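You operate a simulated robot arm through the tools that you are given. There is no shell and no other tool. Be economical: measure what you need, move in short steps, check, and stop when the job is done.

Carry out the task below with a simulated robot arm. There is one attempt and no reset: what you move stays moved.

TASK
Fill the white pot with compost and stand it in the propagator seat by the tool block.
Fine: to within about a centimetre of the rim; green dipper back, box shut, nothing spilt.
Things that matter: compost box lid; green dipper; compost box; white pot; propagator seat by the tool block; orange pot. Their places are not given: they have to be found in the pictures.

It is judged by the outcome, as a careful person would: the job done as asked, and still so three seconds after it is handed in. It fails if anything else is knocked over, pushed out of place, dropped, spilled or broken.

THE ROBOT
A 6-joint arm with a two-finger parallel gripper, fixed in place. Base frame: the origin is at the foot of the arm, x ahead of it, y to its left, z up; the work surface is at about z = 0. Lengths are in mm, angles in degrees, forces in N, time in s.
With the tool pointing down near the work surface it reaches from about 140 to 580 mm from the base axis. Its first joint turns from -66.0 to 66.0 degrees. Payload 2.1 kg.
Tool frame: the origin (TCP) lies between the finger pads and is the grasp point; the fingertips stand 30 mm ahead of it; z points along the fingers, y is the line along which they close. The gripper opens to 94 mm. The fingers are 28 mm wide and 10 mm thick; the gripper's body (50 by 96 mm) begins 55 mm behind the TCP.
Orientation is that of the tool frame in the base frame, as a unit quaternion [x, y, z, w]. With the fingers straight down and closing along the base's y, the tool's x points along the base's -x, its y along +y and its z along -z.

THE INTERFACE
- The arm moves only by the tool jog_arm. Its argument "plan" is one flat list of numbers, 7 for each row, row after row: the shift along the tool's x, y, z in units of 25 mm (1.0 is 25 mm), then the turn, a rotation vector about the tool's x, y, z in units of 8 degrees (1.0 is 8 degrees), then the closure, from 0 (fully open) to 1 (shut). In form: [tx, ty, tz, wx, wy, wz, fingers, tx, ty, tz, wx, wy, wz, fingers, ...]. A call has 1 to 20 rows; each row shifts and turns the commanded pose from where the row before left it, along the tool's axes as they then stand. A call with a number of a shift or a turn outside -1 to 1 is refused whole. A row lasts 0.2 s, in which the tool goes at most 50 mm and 8.6 degrees; a call with a longer step from one row to the next is refused whole, and so is a gripper value outside its range. A pose out of reach is approached as far as the arm can. The call stops where the force on the tool passes 70 N (or 10 N more than at its start, if that is more) or the arm is blocked; 0.2 s more then pass. The fingers move at their own pace (about 72 mm/s each) and stop on an object; they squeeze with about 33 N. The grip force told is the motor's: it shows also when the fingers shut on nothing. Time passes only in rows, and 0.2 s behind the last, so rows that do not move let the fingers close. It gives the time, the measured TCP pose, the force on the tool (base axes), the opening and the grip force at its end, in the units of the frame above (readings bear some noise).
- Cameras (640 x 400 px; columns grow to the right, rows downward): "scene" is fixed at [38.8, -357.8, 497.9]; the picture's right is [0.90, -0.44, 0.00], its down [-0.19, -0.38, -0.90] and it looks along [0.40, 0.81, -0.43] (base axes); focal length 294 px, centre (320, 200). "wrist" rides on the gripper at [-37, 0, -58] in the tool frame; the picture's right is [0.00, -1.00, 0.00], its down [0.97, 0.00, -0.24] and it looks along [0.24, 0.00, 0.97] (tool axes); focal length 218 px, centre (320, 200).
- get_image(camera): a new picture of that camera. No time passes.
- locate(camera, pixels): for up to 12 pixels [column, row] of the newest picture of that camera ("zoom" is the newest enlarged one), the place [x, y, z] in the base frame of the surface seen there, good to about 3 mm. No time passes.
- close_up(camera, box): a new picture of the part [left, top, right, bottom] of that camera's present view, enlarged. No time passes.
- job_done(): hands the job in; it is judged then, once.

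Work in short steps. Measure before you move; look again where a grasp or a placing could have gone wrong, and mend it. You have 80 turns and 54 pictures in all, the two below and enlarged ones among them. Open the gripper and draw the arm clear of the work before you hand the job in, unless the task says otherwise; then end with one line.

The tools are called after "Call:" by a JSON object that holds its "fn" and its "kwargs". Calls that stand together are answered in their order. jog_arm: Moves the arm, as the interface text tells. Its arguments: {"type":"object","properties":{"plan":{"type":"array","items":{"type":"number"}}},"required":["plan"]} The other tools are called the same way: get_image (camera) takes a picture; locate (camera, pixels) gives the place of the surface under pixels of a picture; close_up (camera, box) takes an enlarged picture of a part of a camera's view; job_done () hands the job in.

At the start:

```text
time: 0.0
tcp_pos: [302.4, 98.4, 362.8]
ee_rot: [-0.001, 1.0, -0.001, 0.001]
ft_force: [0.2, 0.7, 0.6]
gripper_width: 94.2
grasp_force: 0.1
```

scene: 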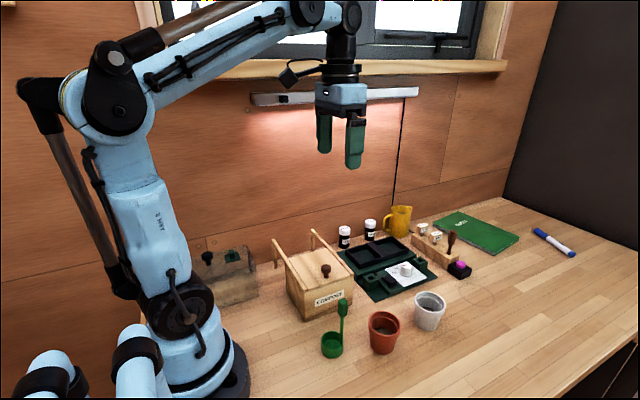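
wrist: 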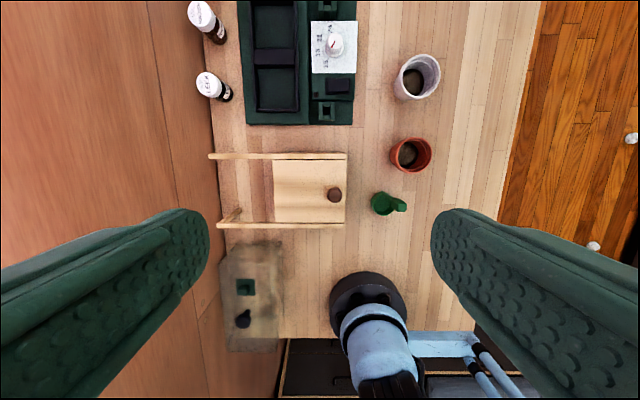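

I'll look closer at the work area from both cameras before measuring.

Call:
{"fn": "close_up", "kwargs": {"camera": "scene", "box": [260, 200, 480, 370]}}

Call:
{"fn": "close_up", "kwargs": {"camera": "wrist", "box": [190, 0, 460, 240]}}

```text
2.35 times, centred on (370, 285) of scene
```

zoom: 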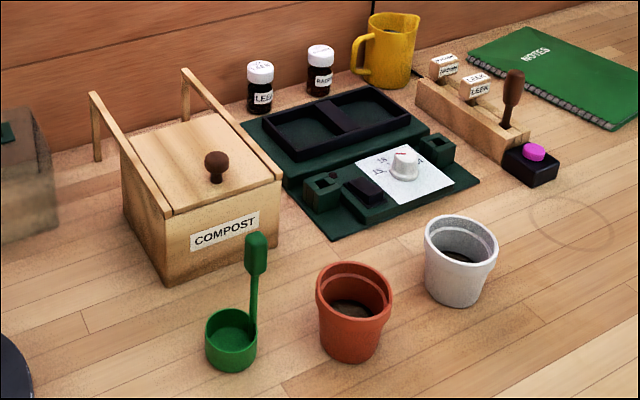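

```text
1.67 times, centred on (325, 120) of wrist
```

zoom: 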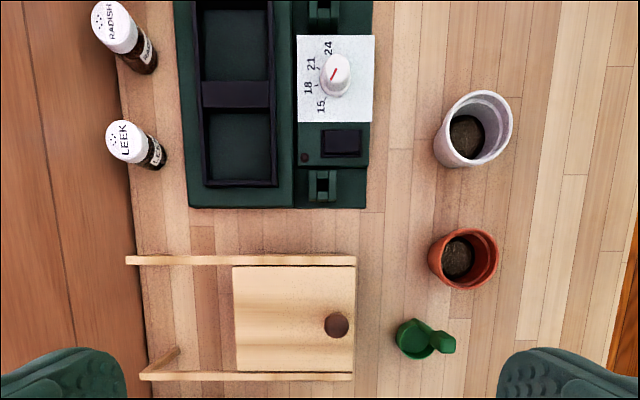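

The box has a lid with a knob on long rails. I'll measure the key points and look more closely at the propagator seats.

Call:
{"fn": "locate", "kwargs": {"camera": "zoom", "pixels": [[337, 324], [236, 268], [236, 368], [352, 258], [352, 378], [130, 260], [145, 378], [318, 270], [354, 318], [416, 340], [441, 342], [402, 322]]}}

Call:
{"fn": "locate", "kwargs": {"camera": "wrist", "pixels": [[395, 85], [440, 75], [418, 55], [415, 80], [390, 155], [431, 155], [405, 154], [410, 138], [325, 112], [327, 4], [335, 45], [300, 120]]}}

Call:
{"fn": "close_up", "kwargs": {"camera": "scene", "box": [350, 220, 480, 310]}}

```text
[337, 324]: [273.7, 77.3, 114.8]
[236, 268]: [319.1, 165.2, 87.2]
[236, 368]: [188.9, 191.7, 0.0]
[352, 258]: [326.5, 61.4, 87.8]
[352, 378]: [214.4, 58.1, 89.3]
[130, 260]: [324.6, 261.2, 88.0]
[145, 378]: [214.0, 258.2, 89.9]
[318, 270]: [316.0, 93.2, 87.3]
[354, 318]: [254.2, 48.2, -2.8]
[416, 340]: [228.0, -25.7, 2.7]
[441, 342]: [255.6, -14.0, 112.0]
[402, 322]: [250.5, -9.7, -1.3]
```

```text
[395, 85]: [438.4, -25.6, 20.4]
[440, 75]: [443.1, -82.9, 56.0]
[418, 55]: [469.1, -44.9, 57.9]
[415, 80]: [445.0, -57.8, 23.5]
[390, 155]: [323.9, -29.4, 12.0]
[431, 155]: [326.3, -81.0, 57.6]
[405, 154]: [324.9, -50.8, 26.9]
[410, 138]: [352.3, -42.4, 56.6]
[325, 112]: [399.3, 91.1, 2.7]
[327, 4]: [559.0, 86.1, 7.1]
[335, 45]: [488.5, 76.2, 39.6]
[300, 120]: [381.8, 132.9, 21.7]
```

```text
4.44 times, centred on (415, 265) of scene
```

zoom: 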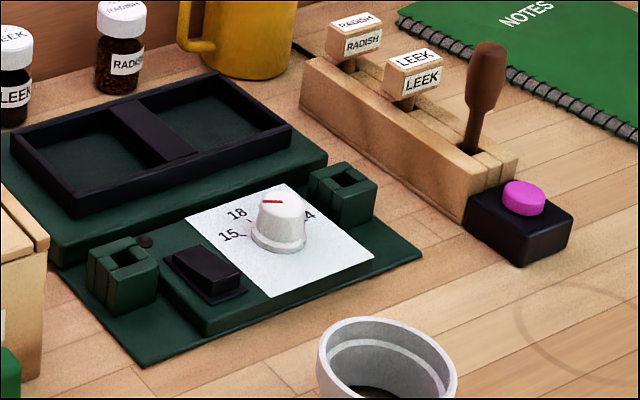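

The tray has two cells split by a bar; the far (+x) one is beside the wooden tool block. I'll measure cells, pots and dipper from the scene view.

Call:
{"fn": "locate", "kwargs": {"camera": "zoom", "pixels": [[22, 132], [75, 205], [215, 78], [290, 130], [150, 130], [90, 160], [225, 115], [155, 157], [490, 180], [310, 80], [290, 163], [340, 240]]}}

Call:
{"fn": "close_up", "kwargs": {"camera": "scene", "box": [310, 280, 460, 370]}}

```text
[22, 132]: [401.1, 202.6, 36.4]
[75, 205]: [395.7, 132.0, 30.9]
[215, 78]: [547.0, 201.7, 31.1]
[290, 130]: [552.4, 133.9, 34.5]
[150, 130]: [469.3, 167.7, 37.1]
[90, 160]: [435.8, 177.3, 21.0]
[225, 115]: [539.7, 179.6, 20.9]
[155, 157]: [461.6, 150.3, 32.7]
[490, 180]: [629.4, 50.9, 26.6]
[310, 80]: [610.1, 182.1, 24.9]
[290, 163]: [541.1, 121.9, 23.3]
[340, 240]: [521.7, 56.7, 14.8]
```

```text
4.27 times, centred on (385, 325) of scene
```

zoom: 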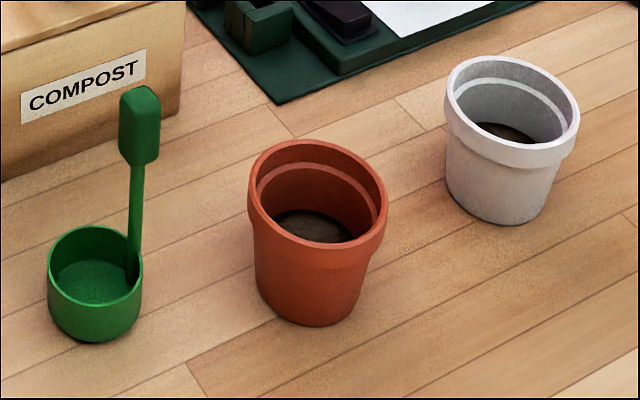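

Call:
{"fn": "locate", "kwargs": {"camera": "zoom", "pixels": [[95, 275], [50, 260], [140, 270], [95, 228], [100, 310], [140, 90], [140, 140], [158, 110], [121, 120], [140, 155], [133, 200], [95, 338]]}}

Call:
{"fn": "locate", "kwargs": {"camera": "zoom", "pixels": [[250, 180], [387, 200], [325, 245], [300, 143], [310, 228], [310, 325], [445, 80], [578, 130], [490, 58], [545, 160], [505, 132], [495, 222]]}}

```text
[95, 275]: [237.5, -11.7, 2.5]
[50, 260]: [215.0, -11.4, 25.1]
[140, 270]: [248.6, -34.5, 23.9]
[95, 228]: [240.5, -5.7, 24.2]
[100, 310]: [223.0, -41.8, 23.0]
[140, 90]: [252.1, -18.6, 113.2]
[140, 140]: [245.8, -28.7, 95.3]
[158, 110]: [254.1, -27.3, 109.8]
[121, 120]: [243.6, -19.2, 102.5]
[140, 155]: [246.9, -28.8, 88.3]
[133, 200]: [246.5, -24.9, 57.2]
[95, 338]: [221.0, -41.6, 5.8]
```

```text
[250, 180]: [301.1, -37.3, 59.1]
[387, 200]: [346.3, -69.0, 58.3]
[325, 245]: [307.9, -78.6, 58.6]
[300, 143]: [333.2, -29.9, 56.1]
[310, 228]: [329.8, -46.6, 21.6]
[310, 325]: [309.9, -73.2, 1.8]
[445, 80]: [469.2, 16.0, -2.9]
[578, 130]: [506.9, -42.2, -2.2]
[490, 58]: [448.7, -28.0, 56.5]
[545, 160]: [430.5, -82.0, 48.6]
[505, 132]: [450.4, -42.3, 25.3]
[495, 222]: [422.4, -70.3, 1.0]
```

The white pot's centre is about (441,-55), with its rim at z≈58. The orange pot is at (325,-55), the dipper cup at about (230,-24) with its handle at (250,-22), and the lid knob at (274,77,115). First I'll go above the knob.

Call:
{"fn": "jog_arm", "kwargs": {"plan": [0.57, -0.42, -0.0, 0, 0, 0, 0.4, 0.57, -0.42, 1, 0, 0, 0, 0.5, 0, 0, 1, 0, 0, 0, 0.55, 0, 0, 1, 0, 0, 0, 0.55, 0, 0, 1, 0, 0, 0, 0.55, 0, 0, 1, 0, 0, 0, 0.55, 0, 0, 1, 0, 0, 0, 0.55, 0, 0, 1, 0, 0, 0, 0.55, 0, 0, 0, 0, 0, 0, 0.55]}}

Call:
{"fn": "get_image", "kwargs": {"camera": "wrist"}}

```text
time: 2.0
tcp_pos: [274.3, 76.7, 187.6]
ee_rot: [0.0, 1.0, 0.001, 0.0]
ft_force: [-0.2, -0.8, 0.3]
gripper_width: 42.1
grasp_force: 0.0
```

```text
47 pictures are left
```

wrist: 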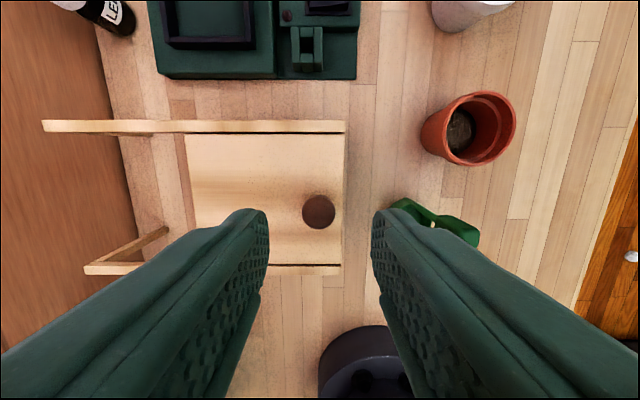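

Call:
{"fn": "locate", "kwargs": {"camera": "wrist", "pixels": [[318, 211], [303, 211], [334, 211], [318, 196], [318, 228], [341, 200], [187, 200], [343, 268], [265, 133], [265, 127]]}}

```text
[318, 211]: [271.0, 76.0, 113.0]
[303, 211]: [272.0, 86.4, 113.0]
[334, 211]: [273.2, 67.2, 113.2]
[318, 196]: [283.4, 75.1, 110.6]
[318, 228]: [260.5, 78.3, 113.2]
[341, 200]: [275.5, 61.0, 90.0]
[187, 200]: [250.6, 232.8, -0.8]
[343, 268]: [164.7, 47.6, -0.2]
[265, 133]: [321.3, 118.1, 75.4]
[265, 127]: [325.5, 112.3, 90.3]
```

Knob centre is about (271.5, 76.5), top 113. I'll descend to z≈124 and grip it.

Call:
{"fn": "jog_arm", "kwargs": {"plan": [0.1, 0, 0.8, 0, 0, 0, 0.55, 0, 0, 0.9, 0, 0, 0, 0.55, 0, 0, 0.84, 0, 0, 0, 0.55, 0, 0, 0, 0, 0, 0, 0.55, 0, 0, 0, 0, 0, 0, 0.9, 0, 0, 0, 0, 0, 0, 0.9]}}

```text
time: 3.4
tcp_pos: [273.6, 76.3, 123.4]
ee_rot: [0.0, 1.0, 0.001, 0.001]
ft_force: [5.9, 0.2, -13.4]
gripper_width: 21.3
grasp_force: 45.0
```

The knob is gripped at 21 mm. I'll test a short +y slide and watch the force.

Call:
{"fn": "jog_arm", "kwargs": {"plan": [0, 0.4, 0, 0, 0, 0, 0.9, 0, 0.4, 0, 0, 0, 0, 0.9, 0, 0.4, 0, 0, 0, 0, 0.9]}}

Call:
{"fn": "get_image", "kwargs": {"camera": "scene"}}

```text
time: 4.2
tcp_pos: [273.7, 107.8, 124.0]
ee_rot: [0.0, 1.0, 0.001, 0.002]
ft_force: [9.2, -0.5, 15.3]
gripper_width: 21.4
grasp_force: 45.4
```

```text
46 pictures are left
```

scene: 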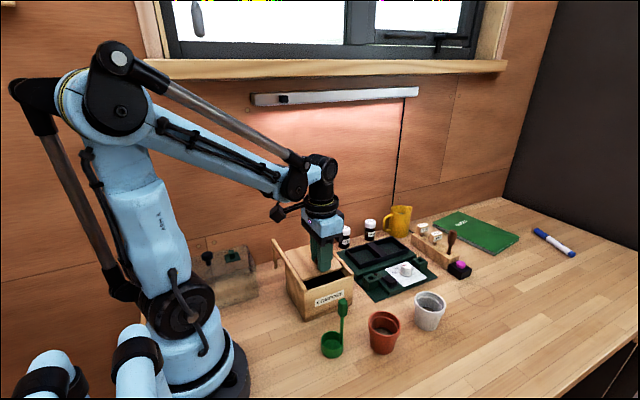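

The lid slides freely. I'll continue to y≈170.

Call:
{"fn": "jog_arm", "kwargs": {"plan": [0, 0.5, 0, 0, 0, 0, 0.9, 0, 0.5, 0, 0, 0, 0, 0.9, 0, 0.5, 0, 0, 0, 0, 0.9, 0, 0.5, 0, 0, 0, 0, 0.9, 0, 0.4, 0, 0, 0, 0, 0.9]}}

Call:
{"fn": "close_up", "kwargs": {"camera": "scene", "box": [240, 200, 440, 340]}}

```text
time: 5.4
tcp_pos: [272.5, 167.0, 122.5]
ee_rot: [0.0, 1.0, 0.002, 0.004]
ft_force: [26.5, -0.3, -20.3]
gripper_width: 21.6
grasp_force: 44.8
```

```text
2.86 times, centred on (340, 270) of scene
```

zoom: 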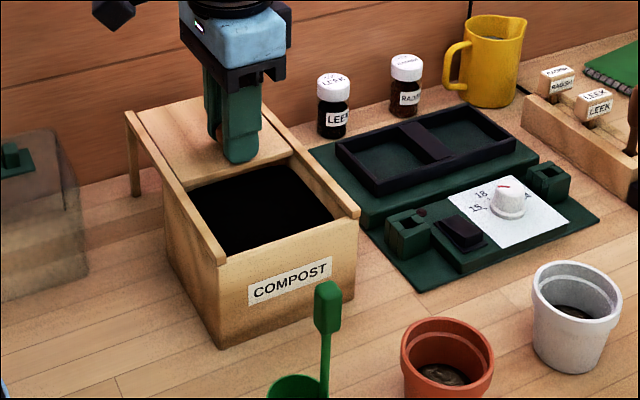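

The box is open. I'll release the knob, lift, and measure the compost level.

Call:
{"fn": "locate", "kwargs": {"camera": "zoom", "pixels": [[270, 210], [230, 190], [290, 175], [220, 240], [310, 200], [240, 225], [240, 160]]}}

Call:
{"fn": "jog_arm", "kwargs": {"plan": [0, 0, 0, 0, 0, 0, 0.5, 0, 0, 0, 0, 0, 0, 0.5, 0, 0, -0.6, 0, 0, 0, 0.5, 0, 0, -1, 0, 0, 0, 0.5, 0, -1, -1, 0, 0, 0, 0.5, 0, -1, -1, 0, 0, 0, 0.5, 0, -1, 0, 0, 0, 0, 0.5, 0, -1, 0, 0, 0, 0, 0.5, 0, -1, 0, 0, 0, 0, 0.5]}}

Call:
{"fn": "get_image", "kwargs": {"camera": "wrist"}}

```text
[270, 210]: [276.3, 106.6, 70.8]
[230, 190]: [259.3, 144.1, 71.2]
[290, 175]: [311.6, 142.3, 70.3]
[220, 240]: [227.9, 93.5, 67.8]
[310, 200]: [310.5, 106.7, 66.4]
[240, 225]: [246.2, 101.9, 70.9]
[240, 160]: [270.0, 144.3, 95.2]
```

```text
time: 7.4
tcp_pos: [272.2, 44.0, 212.2]
ee_rot: [-0.001, 1.0, 0.001, 0.001]
ft_force: [-0.2, 0.7, -0.2]
gripper_width: 47.0
grasp_force: 0.0
```

```text
44 pictures are left
```

wrist: 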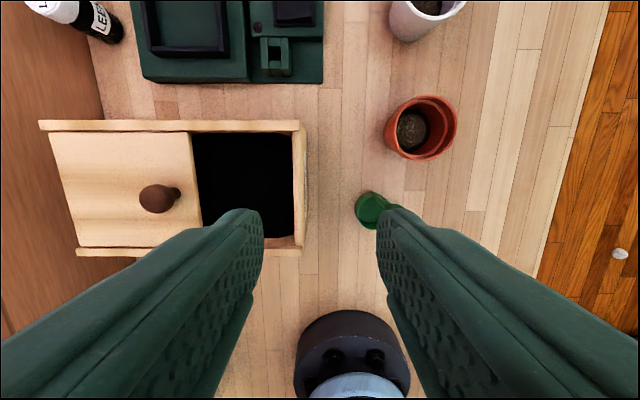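

Compost surface is at z≈70; the opening spans x≈225–315, y≈68–145. Next I'll go above the dipper handle to see it.

Call:
{"fn": "jog_arm", "kwargs": {"plan": [0.45, -0.9, 0, 0, 0, 0, 0.4, 0.45, -0.9, 0, 0, 0, 0, 0.4, 0, -0.84, 0, 0, 0, 0, 0.4, 0, 0, 0, 0, 0, 0, 0.4]}}

Call:
{"fn": "get_image", "kwargs": {"camera": "wrist"}}

Call:
{"fn": "close_up", "kwargs": {"camera": "scene", "box": [310, 290, 400, 365]}}

```text
time: 8.4
tcp_pos: [249.5, -23.3, 211.1]
ee_rot: [-0.001, 1.0, 0.001, 0.002]
ft_force: [-0.8, -0.5, 0.5]
gripper_width: 56.3
grasp_force: 0.0
```

```text
43 pictures are left
```

wrist: 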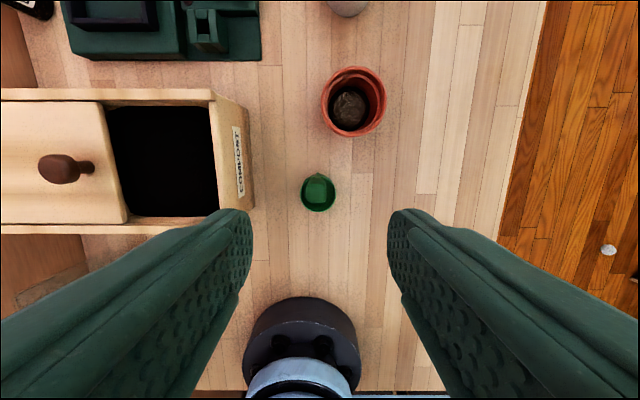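

```text
5.33 times, centred on (355, 328) of scene
```

zoom: 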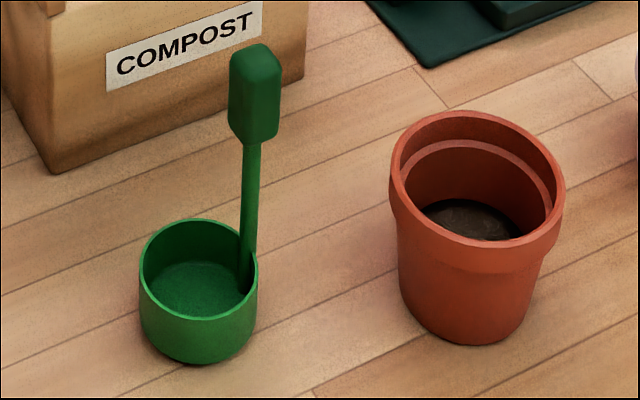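

Call:
{"fn": "locate", "kwargs": {"camera": "wrist", "pixels": [[318, 187], [306, 187], [332, 187], [318, 175], [318, 200], [302, 195], [335, 195], [318, 210]]}}

Call:
{"fn": "close_up", "kwargs": {"camera": "wrist", "box": [280, 160, 360, 220]}}

```text
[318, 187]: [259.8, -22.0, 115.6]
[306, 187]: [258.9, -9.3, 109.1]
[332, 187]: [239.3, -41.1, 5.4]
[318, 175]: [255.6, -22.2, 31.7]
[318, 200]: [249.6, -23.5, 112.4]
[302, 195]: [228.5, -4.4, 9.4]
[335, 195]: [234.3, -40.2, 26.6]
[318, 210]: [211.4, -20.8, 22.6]
```

```text
6.67 times, centred on (320, 190) of wrist
```

zoom: 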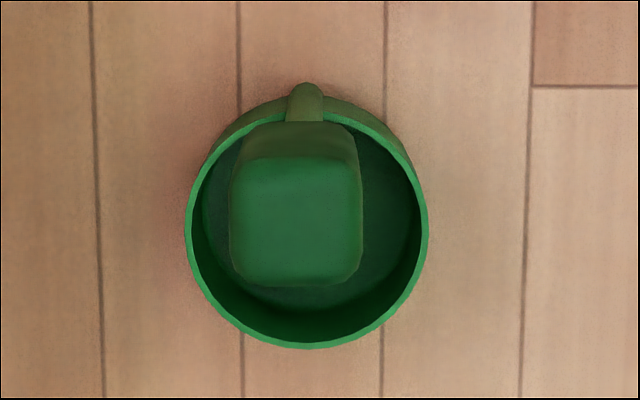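

The handle block centre is about (252,-21.5), z 85–113. I'll descend to z≈101 and grip it.

Call:
{"fn": "jog_arm", "kwargs": {"plan": [-0.1, 0.06, 1, 0, 0, 0, 0.5, 0, 0, 1, 0, 0, 0, 0.5, 0, 0, 0.9, 0, 0, 0, 0.5, 0, 0, 0.8, 0, 0, 0, 0.5, 0, 0, 0.7, 0, 0, 0, 0.5, 0, 0, 0, 0, 0, 0, 0.5, 0, 0, 0, 0, 0, 0, 0.9, 0, 0, 0, 0, 0, 0, 0.9, 0, 0, 0, 0, 0, 0, 0.9]}}

Call:
{"fn": "close_up", "kwargs": {"camera": "scene", "box": [270, 220, 430, 370]}}

```text
time: 10.4
tcp_pos: [252.5, -20.1, 103.8]
ee_rot: [-0.001, 1.0, 0.0, 0.001]
ft_force: [0.2, 0.4, -0.3]
gripper_width: 14.2
grasp_force: 33.0
```

```text
2.67 times, centred on (350, 295) of scene
```

zoom: 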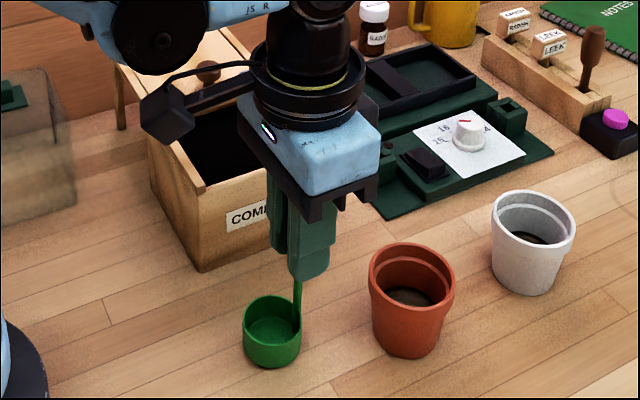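

The dipper is gripped at 14 mm, cup bottom 104 mm below the TCP. I'll lift it clear of the box wall and carry it over the open compost.

Call:
{"fn": "jog_arm", "kwargs": {"plan": [0, 0, -0.5, 0, 0, 0, 0.9, 0, 0, -1, 0, 0, 0, 0.9, 0, 0, -1, 0, 0, 0, 0.9, 0, 0, -1, 0, 0, 0, 0.9, 0, 0, -1, 0, 0, 0, 0.9, 0, 0.9, 0, 0, 0, 0, 0.9, 0, 0.9, 0, 0, 0, 0, 0.9, 0, 0.9, 0, 0, 0, 0, 0.9, 0, 0.9, 0, 0, 0, 0, 0.9, 0, 0.9, 0, 0, 0, 0, 0.9, 0, 0.6, 0, 0, 0, 0, 0.9, 0, 0, 0, 0, 0, 0, 0.9]}}

Call:
{"fn": "close_up", "kwargs": {"camera": "scene", "box": [240, 160, 440, 340]}}

```text
time: 13.0
tcp_pos: [251.4, 105.8, 215.0]
ee_rot: [0.0, 1.0, 0.0, 0.001]
ft_force: [-0.3, 0.5, -0.5]
gripper_width: 14.3
grasp_force: 32.8
```

```text
2.22 times, centred on (340, 250) of scene
```

zoom: 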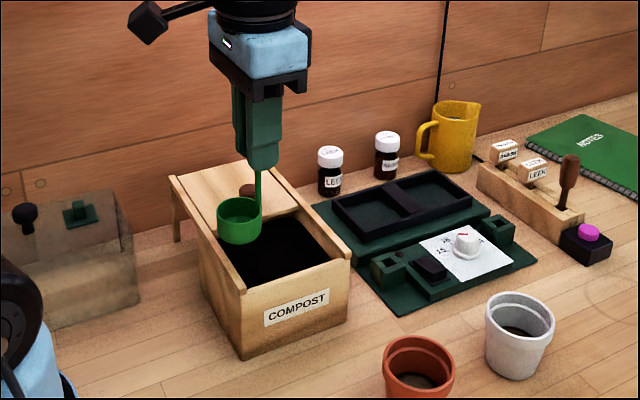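

I'll tilt the cup 40° so its opening faces −x, still above the box, and move back slightly.

Call:
{"fn": "jog_arm", "kwargs": {"plan": [0.6, 0, 0, 0, 0, 0, 0.9, 0, 0, 0, 0, -1, 0, 0.9, 0, 0, 0, 0, -1, 0, 0.9, 0, 0, 0, 0, -1, 0, 0.9, 0, 0, 0, 0, -1, 0, 0.9, 0, 0, 0, 0, -1, 0, 0.9, 0, 0, 0, 0, 0, 0, 0.9]}}

Call:
{"fn": "close_up", "kwargs": {"camera": "scene", "box": [240, 160, 440, 340]}}

```text
time: 14.6
tcp_pos: [236.8, 105.0, 215.2]
ee_rot: [0.0, 0.939, 0.001, 0.344]
ft_force: [0.0, -0.2, -0.8]
gripper_width: 14.1
grasp_force: 32.8
```

```text
2.22 times, centred on (340, 250) of scene
```

zoom: 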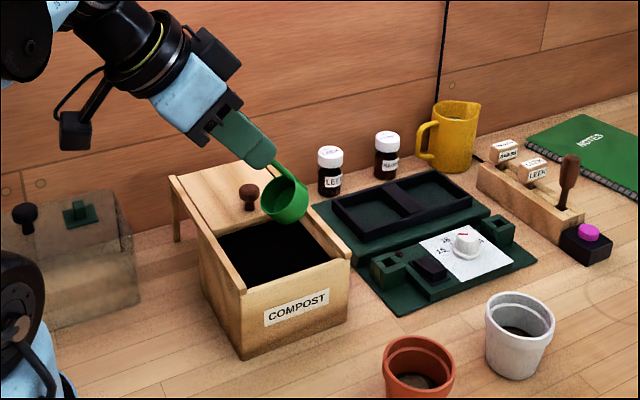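

Tilt achieved. I'll plunge straight down in base z until the rim's low edge is well below the compost surface, watching force.

Call:
{"fn": "jog_arm", "kwargs": {"plan": [0.386, 0, 0.46, 0, 0, 0, 0.9, 0.386, 0, 0.46, 0, 0, 0, 0.9, 0.386, 0, 0.46, 0, 0, 0, 0.9, 0.257, 0, 0.306, 0, 0, 0, 0.9, 0.257, 0, 0.306, 0, 0, 0, 0.9, 0.257, 0, 0.306, 0, 0, 0, 0.9]}}

Call:
{"fn": "close_up", "kwargs": {"camera": "scene", "box": [270, 210, 380, 310]}}

```text
time: 16.0
tcp_pos: [236.0, 105.1, 139.6]
ee_rot: [0.0, 0.939, 0.002, 0.343]
ft_force: [0.6, -0.2, -1.2]
gripper_width: 14.4
grasp_force: 33.3
```

```text
4.00 times, centred on (325, 260) of scene
```

zoom: 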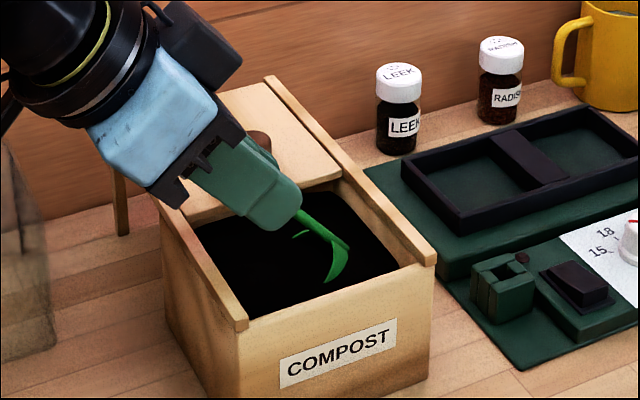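

No resistance. I'll level the cup while sliding +x under the surface, then lift.

Call:
{"fn": "jog_arm", "kwargs": {"plan": [-0.245, 0, 0.206, 0, 1, 0, 0.9, -0.271, 0, 0.17, 0, 1, 0, 0.9, -0.292, 0, 0.13, 0, 1, 0, 0.9, -0.308, 0, 0.088, 0, 1, 0, 0.9, -0.317, 0, 0.045, 0, 1, 0, 0.9, 0, 0, 0, 0, 0, 0, 0.9, 0, 0, -0.3, 0, 0, 0, 0.9, 0, 0, -0.3, 0, 0, 0, 0.9, 0, 0, -0.5, 0, 0, 0, 0.9, 0, 0, -0.5, 0, 0, 0, 0.9, 0, 0, -0.6, 0, 0, 0, 0.9, 0, 0, -0.6, 0, 0, 0, 0.9, 0, 0, -0.4, 0, 0, 0, 0.9, 0, 0, 0, 0, 0, 0, 0.9]}}

Call:
{"fn": "close_up", "kwargs": {"camera": "scene", "box": [260, 180, 400, 310]}}

```text
time: 19.0
tcp_pos: [277.1, 105.4, 221.3]
ee_rot: [-0.001, 1.0, 0.001, 0.001]
ft_force: [0.2, -0.2, -1.0]
gripper_width: 14.4
grasp_force: 32.9
```

```text
3.08 times, centred on (330, 245) of scene
```

zoom: 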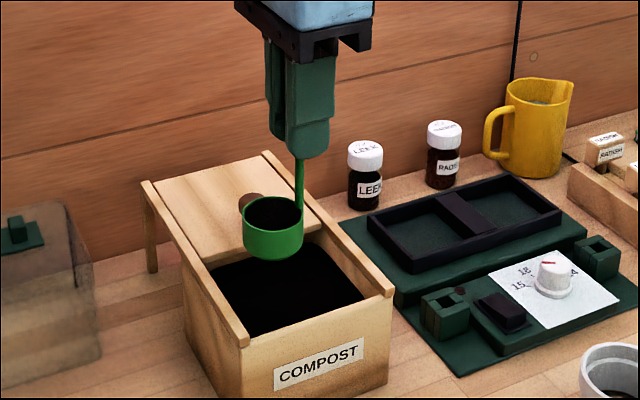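

The cup is full. I'll carry it level and smoothly to beside and above the white pot.

Call:
{"fn": "jog_arm", "kwargs": {"plan": [-0.25, -0.2, 0, 0, 0, 0, 0.9, -0.5, -0.38, 0, 0, 0, 0, 0.9, -0.56, -0.42, 0, 0, 0, 0, 0.9, -0.56, -0.42, 0, 0, 0, 0, 0.9, -0.56, -0.42, 0, 0, 0, 0, 0.9, -0.56, -0.42, 0, 0, 0, 0, 0.9, -0.56, -0.42, 0, 0, 0, 0, 0.9, -0.56, -0.42, 0, 0, 0, 0, 0.9, -0.56, -0.42, 0, 0, 0, 0, 0.9, -0.56, -0.42, 0, 0, 0, 0, 0.9, -0.56, -0.42, 0, 0, 0, 0, 0.9, -0.56, -0.42, 0, 0, 0, 0, 0.9, -0.56, -0.42, 0, 0, 0, 0, 0.9, -0.56, -0.42, 0, 0, 0, 0, 0.9, -0.56, -0.42, 0, 0, 0, 0, 0.9, -0.35, -0.28, 0, 0, 0, 0, 0.9, 0, 0, 0.5, 0, 0, 0, 0.9, 0, 0, 0.5, 0, 0, 0, 0.9, 0, 0, 0.3, 0, 0, 0, 0.9]}}

Call:
{"fn": "close_up", "kwargs": {"camera": "scene", "box": [350, 190, 510, 350]}}

```text
time: 23.0
tcp_pos: [488.1, -52.2, 188.3]
ee_rot: [-0.001, 1.0, 0.002, 0.001]
ft_force: [-0.2, 0.0, -0.9]
gripper_width: 14.1
grasp_force: 33.0
```

```text
2.50 times, centred on (430, 270) of scene
```

zoom: 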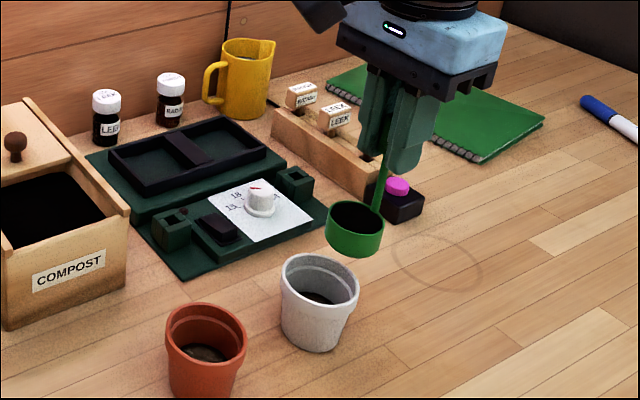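

Call:
{"fn": "locate", "kwargs": {"camera": "zoom", "pixels": [[327, 222], [383, 238], [355, 203], [345, 232], [282, 270], [357, 290], [328, 256], [310, 300], [318, 299]]}}

```text
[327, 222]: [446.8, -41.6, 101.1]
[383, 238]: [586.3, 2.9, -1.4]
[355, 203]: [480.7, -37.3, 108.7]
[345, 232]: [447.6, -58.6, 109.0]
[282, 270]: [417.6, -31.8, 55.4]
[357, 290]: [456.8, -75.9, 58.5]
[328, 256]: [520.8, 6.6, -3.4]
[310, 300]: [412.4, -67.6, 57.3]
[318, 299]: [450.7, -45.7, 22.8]
```

Pot centre is about (439,-55), and the pouring lip is at (447,-54,109). I'll tilt gradually with the lip held over the pot, first to 40°.

Call:
{"fn": "jog_arm", "kwargs": {"plan": [0.46, 0, 0.02, 0, -1, 0, 0.9, 0.476, 0, -0.034, 0, -1, 0, 0.9, 0.513, 0, 0.003, 0, -1, 0, 0.9, 0.534, 0, -0.01, 0, -1, 0, 0.9, 0.562, 0, -0.021, 0, -1, 0, 0.9, 0, 0, 0, 0, 0, 0, 0.9]}}

Call:
{"fn": "close_up", "kwargs": {"camera": "scene", "box": [350, 190, 510, 350]}}

```text
time: 24.4
tcp_pos: [426.4, -51.2, 171.4]
ee_rot: [0.001, 0.939, 0.001, 0.343]
ft_force: [0.1, -0.6, -0.4]
gripper_width: 14.3
grasp_force: 32.9
```

```text
2.50 times, centred on (430, 270) of scene
```

zoom: 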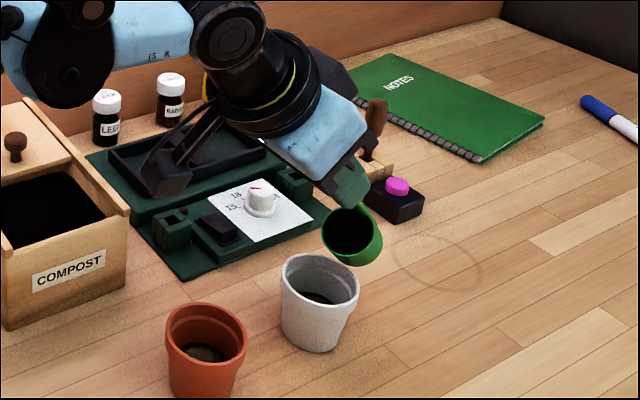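

Call:
{"fn": "locate", "kwargs": {"camera": "zoom", "pixels": [[340, 262], [325, 245], [350, 230], [350, 262], [318, 299]]}}

Call:
{"fn": "jog_arm", "kwargs": {"plan": [0.531, 0, -0.101, 0, -1, 0, 0.9, 0.517, 0, -0.138, 0, -1, 0, 0.9, 0, 0, 0, 0, 0, 0, 0.9, 0.455, 0, -0.195, 0, -1, 0, 0.9, 0, 0, 0, 0, 0, 0, 0.9, 0.454, 0, -0.192, 0, -1, 0, 0.9, 0, 0, 0, 0, 0, 0, 0.9]}}

Call:
{"fn": "close_up", "kwargs": {"camera": "scene", "box": [350, 190, 510, 350]}}

```text
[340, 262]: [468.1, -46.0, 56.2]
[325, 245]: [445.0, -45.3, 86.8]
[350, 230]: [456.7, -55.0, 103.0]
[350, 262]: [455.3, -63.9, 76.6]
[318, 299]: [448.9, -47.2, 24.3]
```

```text
time: 26.0
tcp_pos: [385.0, -53.4, 151.0]
ee_rot: [0.0, 0.809, 0.001, 0.588]
ft_force: [-0.3, -0.4, -0.8]
gripper_width: 14.3
grasp_force: 32.8
out of reach, approached as far as the arm can: row 6
```

```text
2.50 times, centred on (430, 270) of scene
```

zoom: 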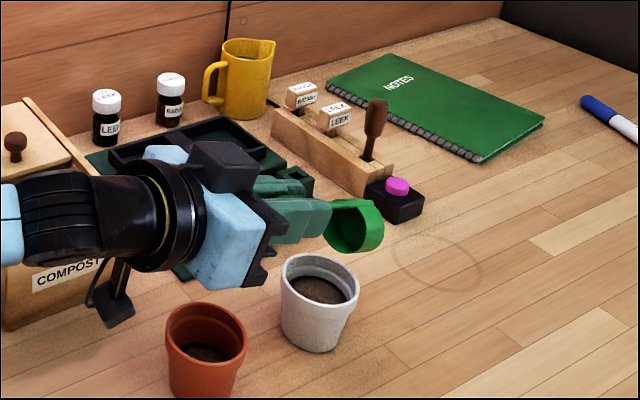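

The compost has poured. I'll check the cup and pot closely.

Call:
{"fn": "close_up", "kwargs": {"camera": "scene", "box": [400, 230, 460, 290]}}

Call:
{"fn": "locate", "kwargs": {"camera": "zoom", "pixels": [[210, 240], [270, 290], [320, 290], [240, 270]]}}

```text
6.67 times, centred on (430, 260) of scene
```

zoom: 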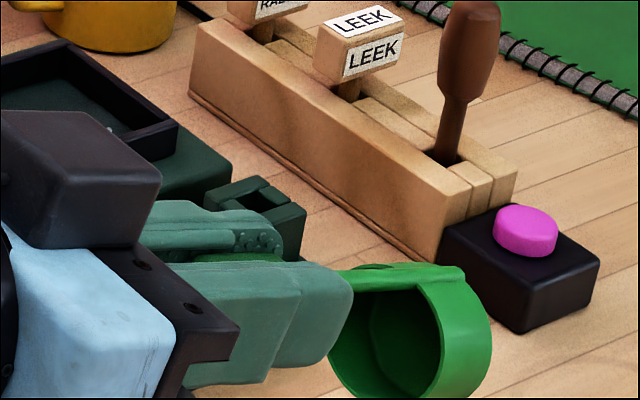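

```text
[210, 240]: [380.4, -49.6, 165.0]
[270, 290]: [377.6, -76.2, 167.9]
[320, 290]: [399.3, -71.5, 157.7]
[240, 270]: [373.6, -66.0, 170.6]
```

Call:
{"fn": "close_up", "kwargs": {"camera": "scene", "box": [400, 270, 480, 340]}}

Call:
{"fn": "locate", "kwargs": {"camera": "zoom", "pixels": [[240, 150], [200, 140], [270, 170], [230, 125], [260, 185]]}}

```text
5.71 times, centred on (440, 305) of scene
```

zoom: 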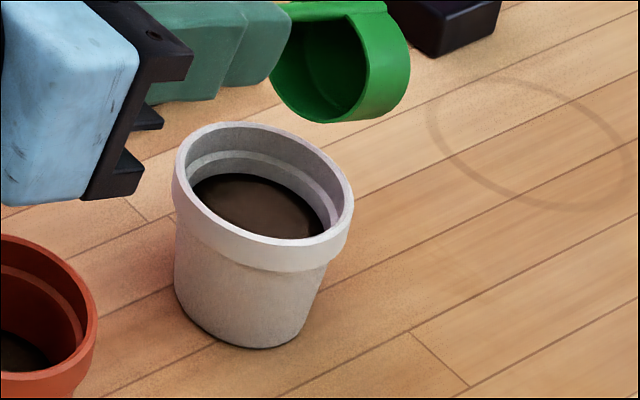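

```text
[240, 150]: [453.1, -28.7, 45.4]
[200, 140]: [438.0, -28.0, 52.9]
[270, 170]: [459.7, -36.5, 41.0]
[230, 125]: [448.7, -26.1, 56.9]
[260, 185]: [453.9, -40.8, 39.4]
```

Pot level is now about z 39 (rim 58), up 16 mm from one scoop, and the cup is empty. One more scoop should bring it within 1 cm of the rim. I'll lift and return over the box at 40° tilt.

Call:
{"fn": "jog_arm", "kwargs": {"plan": [-0.7, 0, -0.23, 0, 0, 0, 0.9, -0.76, 0, -0.247, 0, 0, 0, 0.9, -0.76, 0, -0.247, 0, 0, 0, 0.9, 0, 0, 0, 0, 1, 0, 0.9, 0, 0, 0, 0, 1, 0, 0.9, 0, 0, 0, 0, 1, 0, 0.9, 0, 0, 0, 0, 1, 0, 0.9, 0, 0, 0, 0, 0, 0, 0.9]}}

```text
time: 27.8
tcp_pos: [383.8, -53.0, 209.6]
ee_rot: [-0.001, 0.94, 0.003, 0.342]
ft_force: [0.5, 0.0, -0.7]
gripper_width: 14.1
grasp_force: 32.7
```

Call:
{"fn": "jog_arm", "kwargs": {"plan": [0.4525, 0.632, -0.38, 0, 0, 0, 0.9, 0.4525, 0.632, -0.38, 0, 0, 0, 0.9, 0.4525, 0.632, -0.38, 0, 0, 0, 0.9, 0.4525, 0.632, -0.38, 0, 0, 0, 0.9, 0.4525, 0.632, -0.38, 0, 0, 0, 0.9, 0.4525, 0.632, -0.38, 0, 0, 0, 0.9, 0.4525, 0.632, -0.38, 0, 0, 0, 0.9, 0.4525, 0.632, -0.38, 0, 0, 0, 0.9, 0.4525, 0.632, -0.38, 0, 0, 0, 0.9, 0.4525, 0.632, -0.38, 0, 0, 0, 0.9, 0, 0, 0, 0, 0, 0, 0.9]}}

Call:
{"fn": "close_up", "kwargs": {"camera": "scene", "box": [260, 200, 440, 350]}}

```text
time: 30.2
tcp_pos: [236.6, 105.6, 209.8]
ee_rot: [0.001, 0.939, 0.001, 0.343]
ft_force: [0.1, -0.5, -0.6]
gripper_width: 14.4
grasp_force: 33.1
```

```text
2.67 times, centred on (350, 275) of scene
```

zoom: 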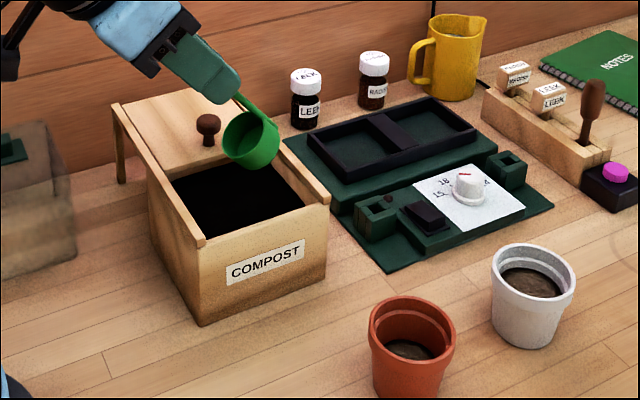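

Same scoop as before, a couple of millimetres deeper.

Call:
{"fn": "jog_arm", "kwargs": {"plan": [0.37, 0, 0.441, 0, 0, 0, 0.9, 0.37, 0, 0.441, 0, 0, 0, 0.9, 0.37, 0, 0.441, 0, 0, 0, 0.9, 0.257, 0, 0.306, 0, 0, 0, 0.9, 0.257, 0, 0.306, 0, 0, 0, 0.9, 0.257, 0, 0.306, 0, 0, 0, 0.9, -0.245, 0, 0.206, 0, 1, 0, 0.9, -0.271, 0, 0.17, 0, 1, 0, 0.9, -0.292, 0, 0.13, 0, 1, 0, 0.9, -0.308, 0, 0.088, 0, 1, 0, 0.9, -0.317, 0, 0.045, 0, 1, 0, 0.9, 0, 0, 0, 0, 0, 0, 0.9, 0, 0, -0.3, 0, 0, 0, 0.9, 0, 0, -0.3, 0, 0, 0, 0.9, 0, 0, -0.5, 0, 0, 0, 0.9, 0, 0, -0.5, 0, 0, 0, 0.9, 0, 0, -0.6, 0, 0, 0, 0.9, 0, 0, -0.6, 0, 0, 0, 0.9, 0, 0, -0.6, 0, 0, 0, 0.9, 0, 0, 0, 0, 0, 0, 0.9]}}

Call:
{"fn": "close_up", "kwargs": {"camera": "scene", "box": [260, 180, 400, 310]}}

```text
time: 34.4
tcp_pos: [277.4, 105.6, 222.2]
ee_rot: [-0.001, 1.0, 0.0, 0.001]
ft_force: [-0.8, -0.6, -0.2]
gripper_width: 14.2
grasp_force: 32.7
```

```text
3.08 times, centred on (330, 245) of scene
```

zoom: 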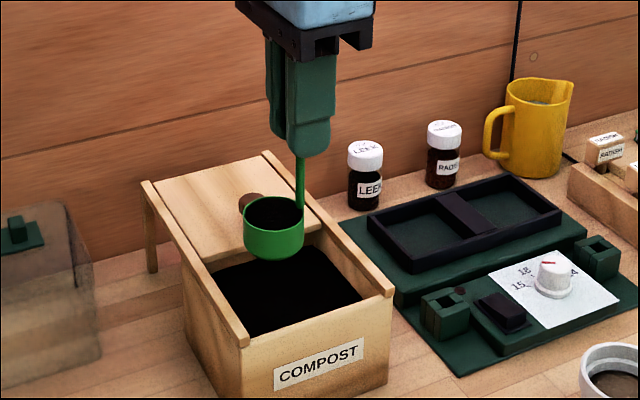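

The cup is full again. I'll use the same carry to the pot.

Call:
{"fn": "jog_arm", "kwargs": {"plan": [-0.25, -0.2, 0, 0, 0, 0, 0.9, -0.5, -0.38, 0, 0, 0, 0, 0.9, -0.56, -0.42, 0, 0, 0, 0, 0.9, -0.56, -0.42, 0, 0, 0, 0, 0.9, -0.56, -0.42, 0, 0, 0, 0, 0.9, -0.56, -0.42, 0, 0, 0, 0, 0.9, -0.56, -0.42, 0, 0, 0, 0, 0.9, -0.56, -0.42, 0, 0, 0, 0, 0.9, -0.56, -0.42, 0, 0, 0, 0, 0.9, -0.56, -0.42, 0, 0, 0, 0, 0.9, -0.56, -0.42, 0, 0, 0, 0, 0.9, -0.56, -0.42, 0, 0, 0, 0, 0.9, -0.56, -0.42, 0, 0, 0, 0, 0.9, -0.56, -0.42, 0, 0, 0, 0, 0.9, -0.56, -0.42, 0, 0, 0, 0, 0.9, -0.35, -0.32, 0, 0, 0, 0, 0.9, 0, 0, 0.5, 0, 0, 0, 0.9, 0, 0, 0.5, 0, 0, 0, 0.9, 0, 0, 0.3, 0, 0, 0, 0.9]}}

Call:
{"fn": "jog_arm", "kwargs": {"plan": [0.46, 0, 0.02, 0, -1, 0, 0.9, 0.476, 0, -0.034, 0, -1, 0, 0.9, 0.513, 0, 0.003, 0, -1, 0, 0.9, 0.534, 0, -0.01, 0, -1, 0, 0.9, 0.562, 0, -0.021, 0, -1, 0, 0.9, 0.531, 0, -0.101, 0, -1, 0, 0.9, 0, 0, 0, 0, 0, 0, 0.9]}}

Call:
{"fn": "close_up", "kwargs": {"camera": "scene", "box": [370, 220, 500, 340]}}

```text
time: 38.4
tcp_pos: [487.2, -53.4, 190.0]
ee_rot: [0.0, 1.0, 0.001, 0.001]
ft_force: [0.9, 0.2, -1.3]
gripper_width: 14.4
grasp_force: 32.1
```

```text
time: 40.0
tcp_pos: [414.7, -53.4, 165.5]
ee_rot: [0.0, 0.913, 0.001, 0.409]
ft_force: [0.3, -0.3, -1.3]
gripper_width: 14.3
grasp_force: 33.5
```

```text
3.33 times, centred on (435, 280) of scene
```

zoom: 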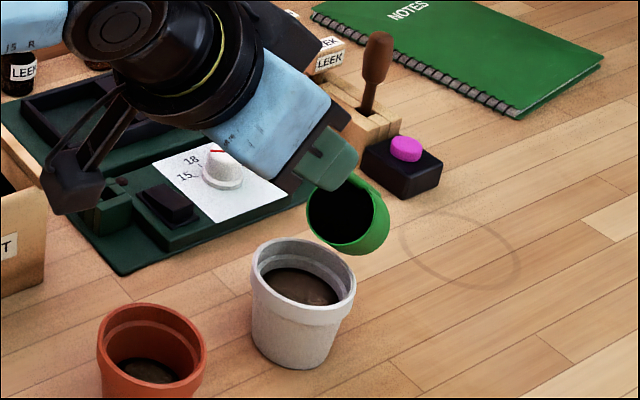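

Call:
{"fn": "jog_arm", "kwargs": {"plan": [0.517, 0, -0.138, 0, -1, 0, 0.9, 0, 0, 0, 0, 0, 0, 0.9, 0.455, 0, -0.195, 0, -1, 0, 0.9, 0, 0, 0, 0, 0, 0, 0.9, 0.454, 0, -0.192, 0, -1, 0, 0.9, 0, 0, 0, 0, 0, 0, 0.9, 0, 0, 0, 0, 0, 0, 0.9]}}

Call:
{"fn": "close_up", "kwargs": {"camera": "scene", "box": [390, 240, 480, 340]}}

Call:
{"fn": "locate", "kwargs": {"camera": "zoom", "pixels": [[240, 190], [230, 210], [260, 200], [270, 210], [250, 220], [235, 180]]}}

```text
time: 41.6
tcp_pos: [384.2, -55.9, 151.3]
ee_rot: [0.0, 0.809, 0.001, 0.588]
ft_force: [0.0, 0.3, -0.9]
gripper_width: 14.4
grasp_force: 33.0
out of reach, approached as far as the arm can: row 5
```

```text
4.00 times, centred on (435, 290) of scene
```

zoom: 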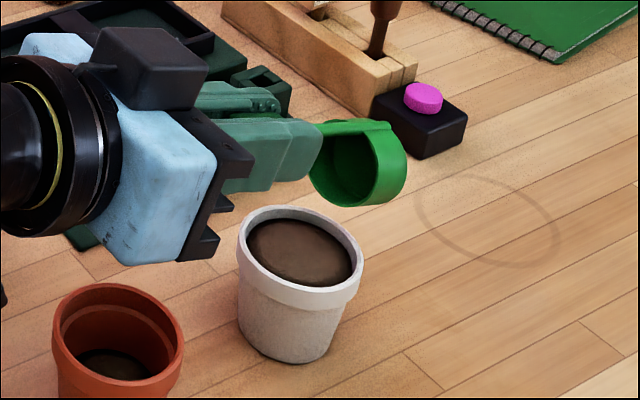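

```text
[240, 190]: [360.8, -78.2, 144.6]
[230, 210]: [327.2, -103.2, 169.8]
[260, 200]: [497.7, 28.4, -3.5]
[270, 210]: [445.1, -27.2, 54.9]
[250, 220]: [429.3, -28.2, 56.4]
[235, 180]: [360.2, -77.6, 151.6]
```

Call:
{"fn": "locate", "kwargs": {"camera": "zoom", "pixels": [[300, 250], [280, 235], [325, 265], [270, 250], [320, 285], [300, 215], [340, 230], [350, 180]]}}

```text
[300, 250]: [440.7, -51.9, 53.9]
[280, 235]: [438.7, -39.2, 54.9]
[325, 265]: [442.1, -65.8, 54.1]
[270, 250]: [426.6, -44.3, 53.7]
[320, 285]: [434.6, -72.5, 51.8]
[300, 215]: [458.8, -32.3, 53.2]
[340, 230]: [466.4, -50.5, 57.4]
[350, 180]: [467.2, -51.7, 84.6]
```

The level is now about z 54, 4–5 mm below the rim. I'll lift, level the dipper, and return it to its original place.

Call:
{"fn": "jog_arm", "kwargs": {"plan": [-0.7, 0, -0.23, 0, 0, 0, 0.9, -0.76, 0, -0.247, 0, 0, 0, 0.9, -0.76, 0, -0.247, 0, 0, 0, 0.9, 0, 0, 0, 0, 1, 0, 0.9, 0, 0, 0, 0, 1, 0, 0.9, 0, 0, 0, 0, 1, 0, 0.9, 0, 0, 0, 0, 1, 0, 0.9, 0, 0, 0, 0, 1, 0, 0.9, 0, 0, 0, 0, 1, 0, 0.9, 0, 0, 0, 0, 1, 0, 0.9, 0, 0, 0, 0, 1, 0, 0.9, 0, 0, 0, 0, 1, 0, 0.9, 0, 0, 0, 0, 0, 0, 0.9]}}

```text
time: 44.4
tcp_pos: [385.6, -53.9, 210.9]
ee_rot: [-0.001, 1.0, 0.0, 0.0]
ft_force: [0.2, 0.5, -0.1]
gripper_width: 14.4
grasp_force: 33.1
```

Call:
{"fn": "jog_arm", "kwargs": {"plan": [0.665, 0.169, 0, 0, 0, 0, 0.9, 0.665, 0.169, 0, 0, 0, 0, 0.9, 0.665, 0.169, 0, 0, 0, 0, 0.9, 0.665, 0.169, 0, 0, 0, 0, 0.9, 0.665, 0.169, 0, 0, 0, 0, 0.9, 0.665, 0.169, 0, 0, 0, 0, 0.9, 0.665, 0.169, 0, 0, 0, 0, 0.9, 0.665, 0.169, 0, 0, 0, 0, 0.9, 0, 0, 0.8, 0, 0, 0, 0.9, 0, 0, 0.8, 0, 0, 0, 0.9, 0, 0, 0.8, 0, 0, 0, 0.9, 0, 0, 0.8, 0, 0, 0, 0.9, 0, 0, 0.6, 0, 0, 0, 0.9, 0, 0, 0, 0, 0, 0, 0.9]}}

Call:
{"fn": "close_up", "kwargs": {"camera": "scene", "box": [270, 220, 430, 370]}}

```text
time: 47.4
tcp_pos: [251.6, -20.1, 115.9]
ee_rot: [-0.001, 1.0, 0.001, 0.001]
ft_force: [0.7, -0.1, 0.3]
gripper_width: 14.4
grasp_force: 33.3
```

```text
2.67 times, centred on (350, 295) of scene
```

zoom: 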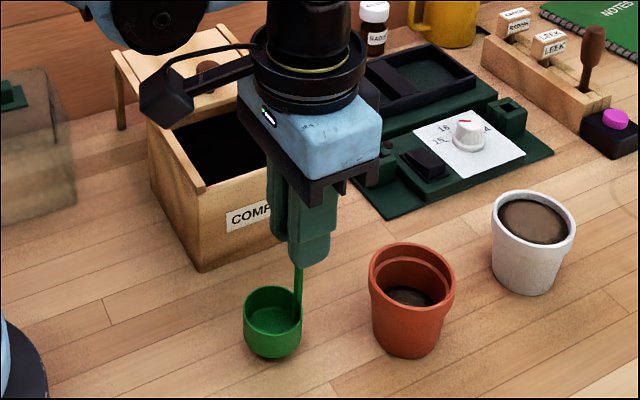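

Call:
{"fn": "jog_arm", "kwargs": {"plan": [0, 0, 0.2, 0, 0, 0, 0.9, 0, 0, 0.14, 0, 0, 0, 0.9, 0, 0, 0.08, 0, 0, 0, 0.9, 0, 0, 0.06, 0, 0, 0, 0.9, 0, 0, 0, 0, 0, 0, 0.9]}}

```text
time: 48.6
tcp_pos: [253.4, -20.6, 102.1]
ee_rot: [0.0, 1.0, 0.001, 0.002]
ft_force: [6.6, 0.7, 22.9]
gripper_width: 14.3
grasp_force: 32.9
```

Contact. I'll relieve about 1 mm, open, then rise.

Call:
{"fn": "jog_arm", "kwargs": {"plan": [0, 0, -0.06, 0, 0, 0, 0.9, 0, 0, 0, 0, 0, 0, 0.55, 0, 0, 0, 0, 0, 0, 0.5, 0, 0, 0, 0, 0, 0, 0.5, 0, 0, -0.5, 0, 0, 0, 0.5, 0, 0, -1, 0, 0, 0, 0.5, 0, 0, -1, 0, 0, 0, 0.5, 0, 0, -1, 0, 0, 0, 0.5, 0, 0, -0.8, 0, 0, 0, 0.5, 0, 0, 0, 0, 0, 0, 0.5]}}

Call:
{"fn": "get_image", "kwargs": {"camera": "wrist"}}

Call:
{"fn": "get_image", "kwargs": {"camera": "scene"}}

```text
time: 50.8
tcp_pos: [251.8, -20.9, 212.5]
ee_rot: [0.0, 1.0, 0.0, 0.001]
ft_force: [0.3, -0.2, -0.6]
gripper_width: 47.3
grasp_force: 0.2
```

```text
25 pictures are left
```

wrist: 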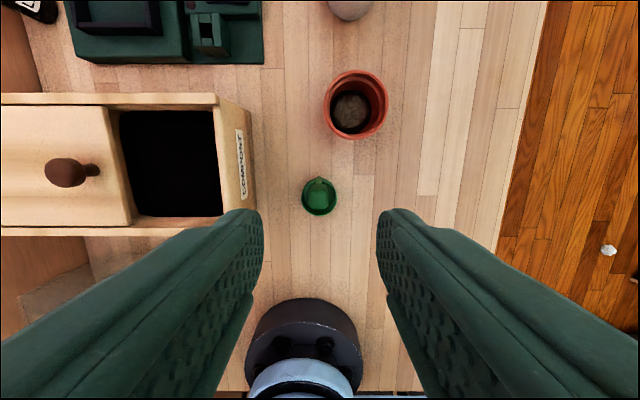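

```text
24 pictures are left
```

scene: 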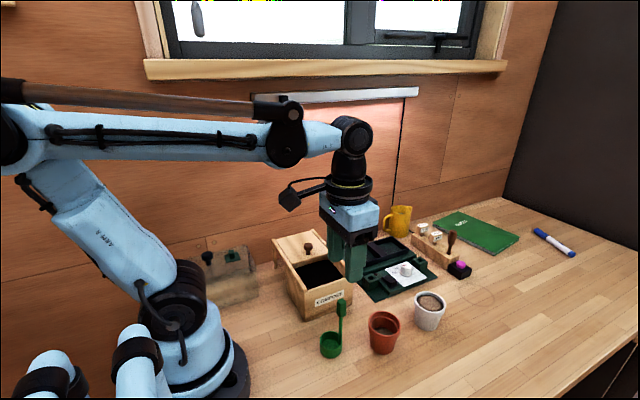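

The dipper is back in place. Next I'll go to the knob (272, 167) to shut the lid.

Call:
{"fn": "jog_arm", "kwargs": {"plan": [-0.1, 0.94, 0, 0, 0, 0, 0.5, -0.1, 0.94, 0, 0, 0, 0, 0.5, -0.1, 0.94, 0, 0, 0, 0, 0.5, -0.1, 0.94, 0, 0, 0, 0, 0.5, -0.1, 0.94, 0, 0, 0, 0, 0.5, -0.1, 0.94, 0, 0, 0, 0, 0.5, -0.1, 0.94, 0, 0, 0, 0, 0.5, -0.1, 0.94, 0, 0, 0, 0, 0.5, 0, 0, 0.7, 0, 0, 0, 0.5, 0, 0, 0.7, 0, 0, 0, 0.5, 0, 0, 0, 0, 0, 0, 0.5]}}

Call:
{"fn": "get_image", "kwargs": {"camera": "wrist"}}

Call:
{"fn": "locate", "kwargs": {"camera": "wrist", "pixels": [[318, 222], [318, 205], [320, 213], [318, 240], [300, 215], [340, 215]]}}

```text
time: 53.2
tcp_pos: [272.3, 164.7, 177.6]
ee_rot: [0.0, 1.0, 0.001, 0.002]
ft_force: [0.0, 0.2, -0.1]
gripper_width: 47.2
grasp_force: 0.0
```

```text
23 pictures are left
```

wrist: 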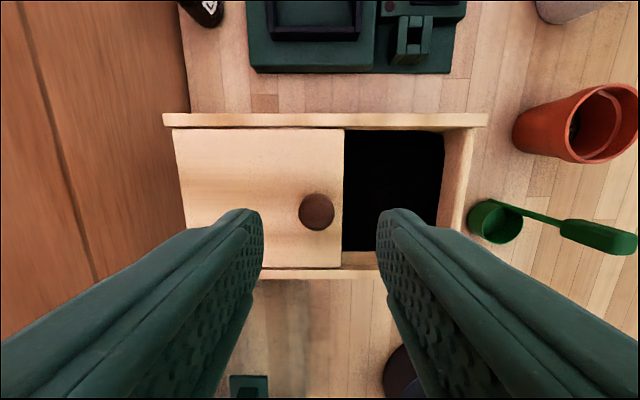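

```text
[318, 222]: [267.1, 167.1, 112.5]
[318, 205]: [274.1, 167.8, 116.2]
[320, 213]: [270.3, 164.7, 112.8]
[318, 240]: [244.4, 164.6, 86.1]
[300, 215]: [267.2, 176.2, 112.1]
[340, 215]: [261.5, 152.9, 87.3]
```

Call:
{"fn": "jog_arm", "kwargs": {"plan": [0.04, 0.06, 0.8, 0, 0, 0, 0.5, 0, 0, 0.8, 0, 0, 0, 0.5, 0, 0, 0.54, 0, 0, 0, 0.5, 0, 0, 0, 0, 0, 0, 0.5, 0, 0, 0, 0, 0, 0, 0.9, 0, 0, 0, 0, 0, 0, 0.9, 0, 0, 0, 0, 0, 0, 0.9]}}

Call:
{"fn": "jog_arm", "kwargs": {"plan": [0, -0.4, 0, 0, 0, 0, 0.9, 0, -0.5, 0, 0, 0, 0, 0.9, 0, -0.5, 0, 0, 0, 0, 0.9, 0, -0.5, 0, 0, 0, 0, 0.9, 0, -0.5, 0, 0, 0, 0, 0.9, 0, -0.5, 0, 0, 0, 0, 0.9, 0, -0.4, 0, 0, 0, 0, 0.9, 0, 0, 0, 0, 0, 0, 0.9]}}

```text
time: 54.8
tcp_pos: [269.0, 169.0, 121.7]
ee_rot: [-0.001, 1.0, 0.001, 0.001]
ft_force: [1.8, 1.0, -10.8]
gripper_width: 21.3
grasp_force: 45.0
```

```text
time: 56.6
tcp_pos: [271.4, 85.3, 123.8]
ee_rot: [-0.001, 1.0, 0.0, -0.004]
ft_force: [-26.0, -1.2, 23.6]
gripper_width: 21.3
grasp_force: 44.9
```

Call:
{"fn": "jog_arm", "kwargs": {"plan": [0, -0.16, 0, 0, 0, 0, 0.9, 0, -0.14, 0, 0, 0, 0, 0.9, 0, -0.08, 0, 0, 0, 0, 0.9, 0, 0, 0, 0, 0, 0, 0.9]}}

Call:
{"fn": "close_up", "kwargs": {"camera": "scene", "box": [260, 210, 380, 330]}}

```text
time: 57.6
tcp_pos: [270.4, 77.6, 122.3]
ee_rot: [0.0, 1.0, 0.0, -0.002]
ft_force: [-15.5, -0.9, 9.0]
gripper_width: 21.0
grasp_force: 45.2
```

```text
3.33 times, centred on (320, 270) of scene
```

zoom: 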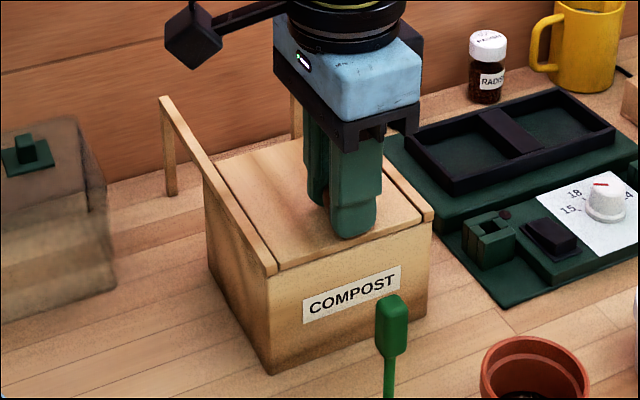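

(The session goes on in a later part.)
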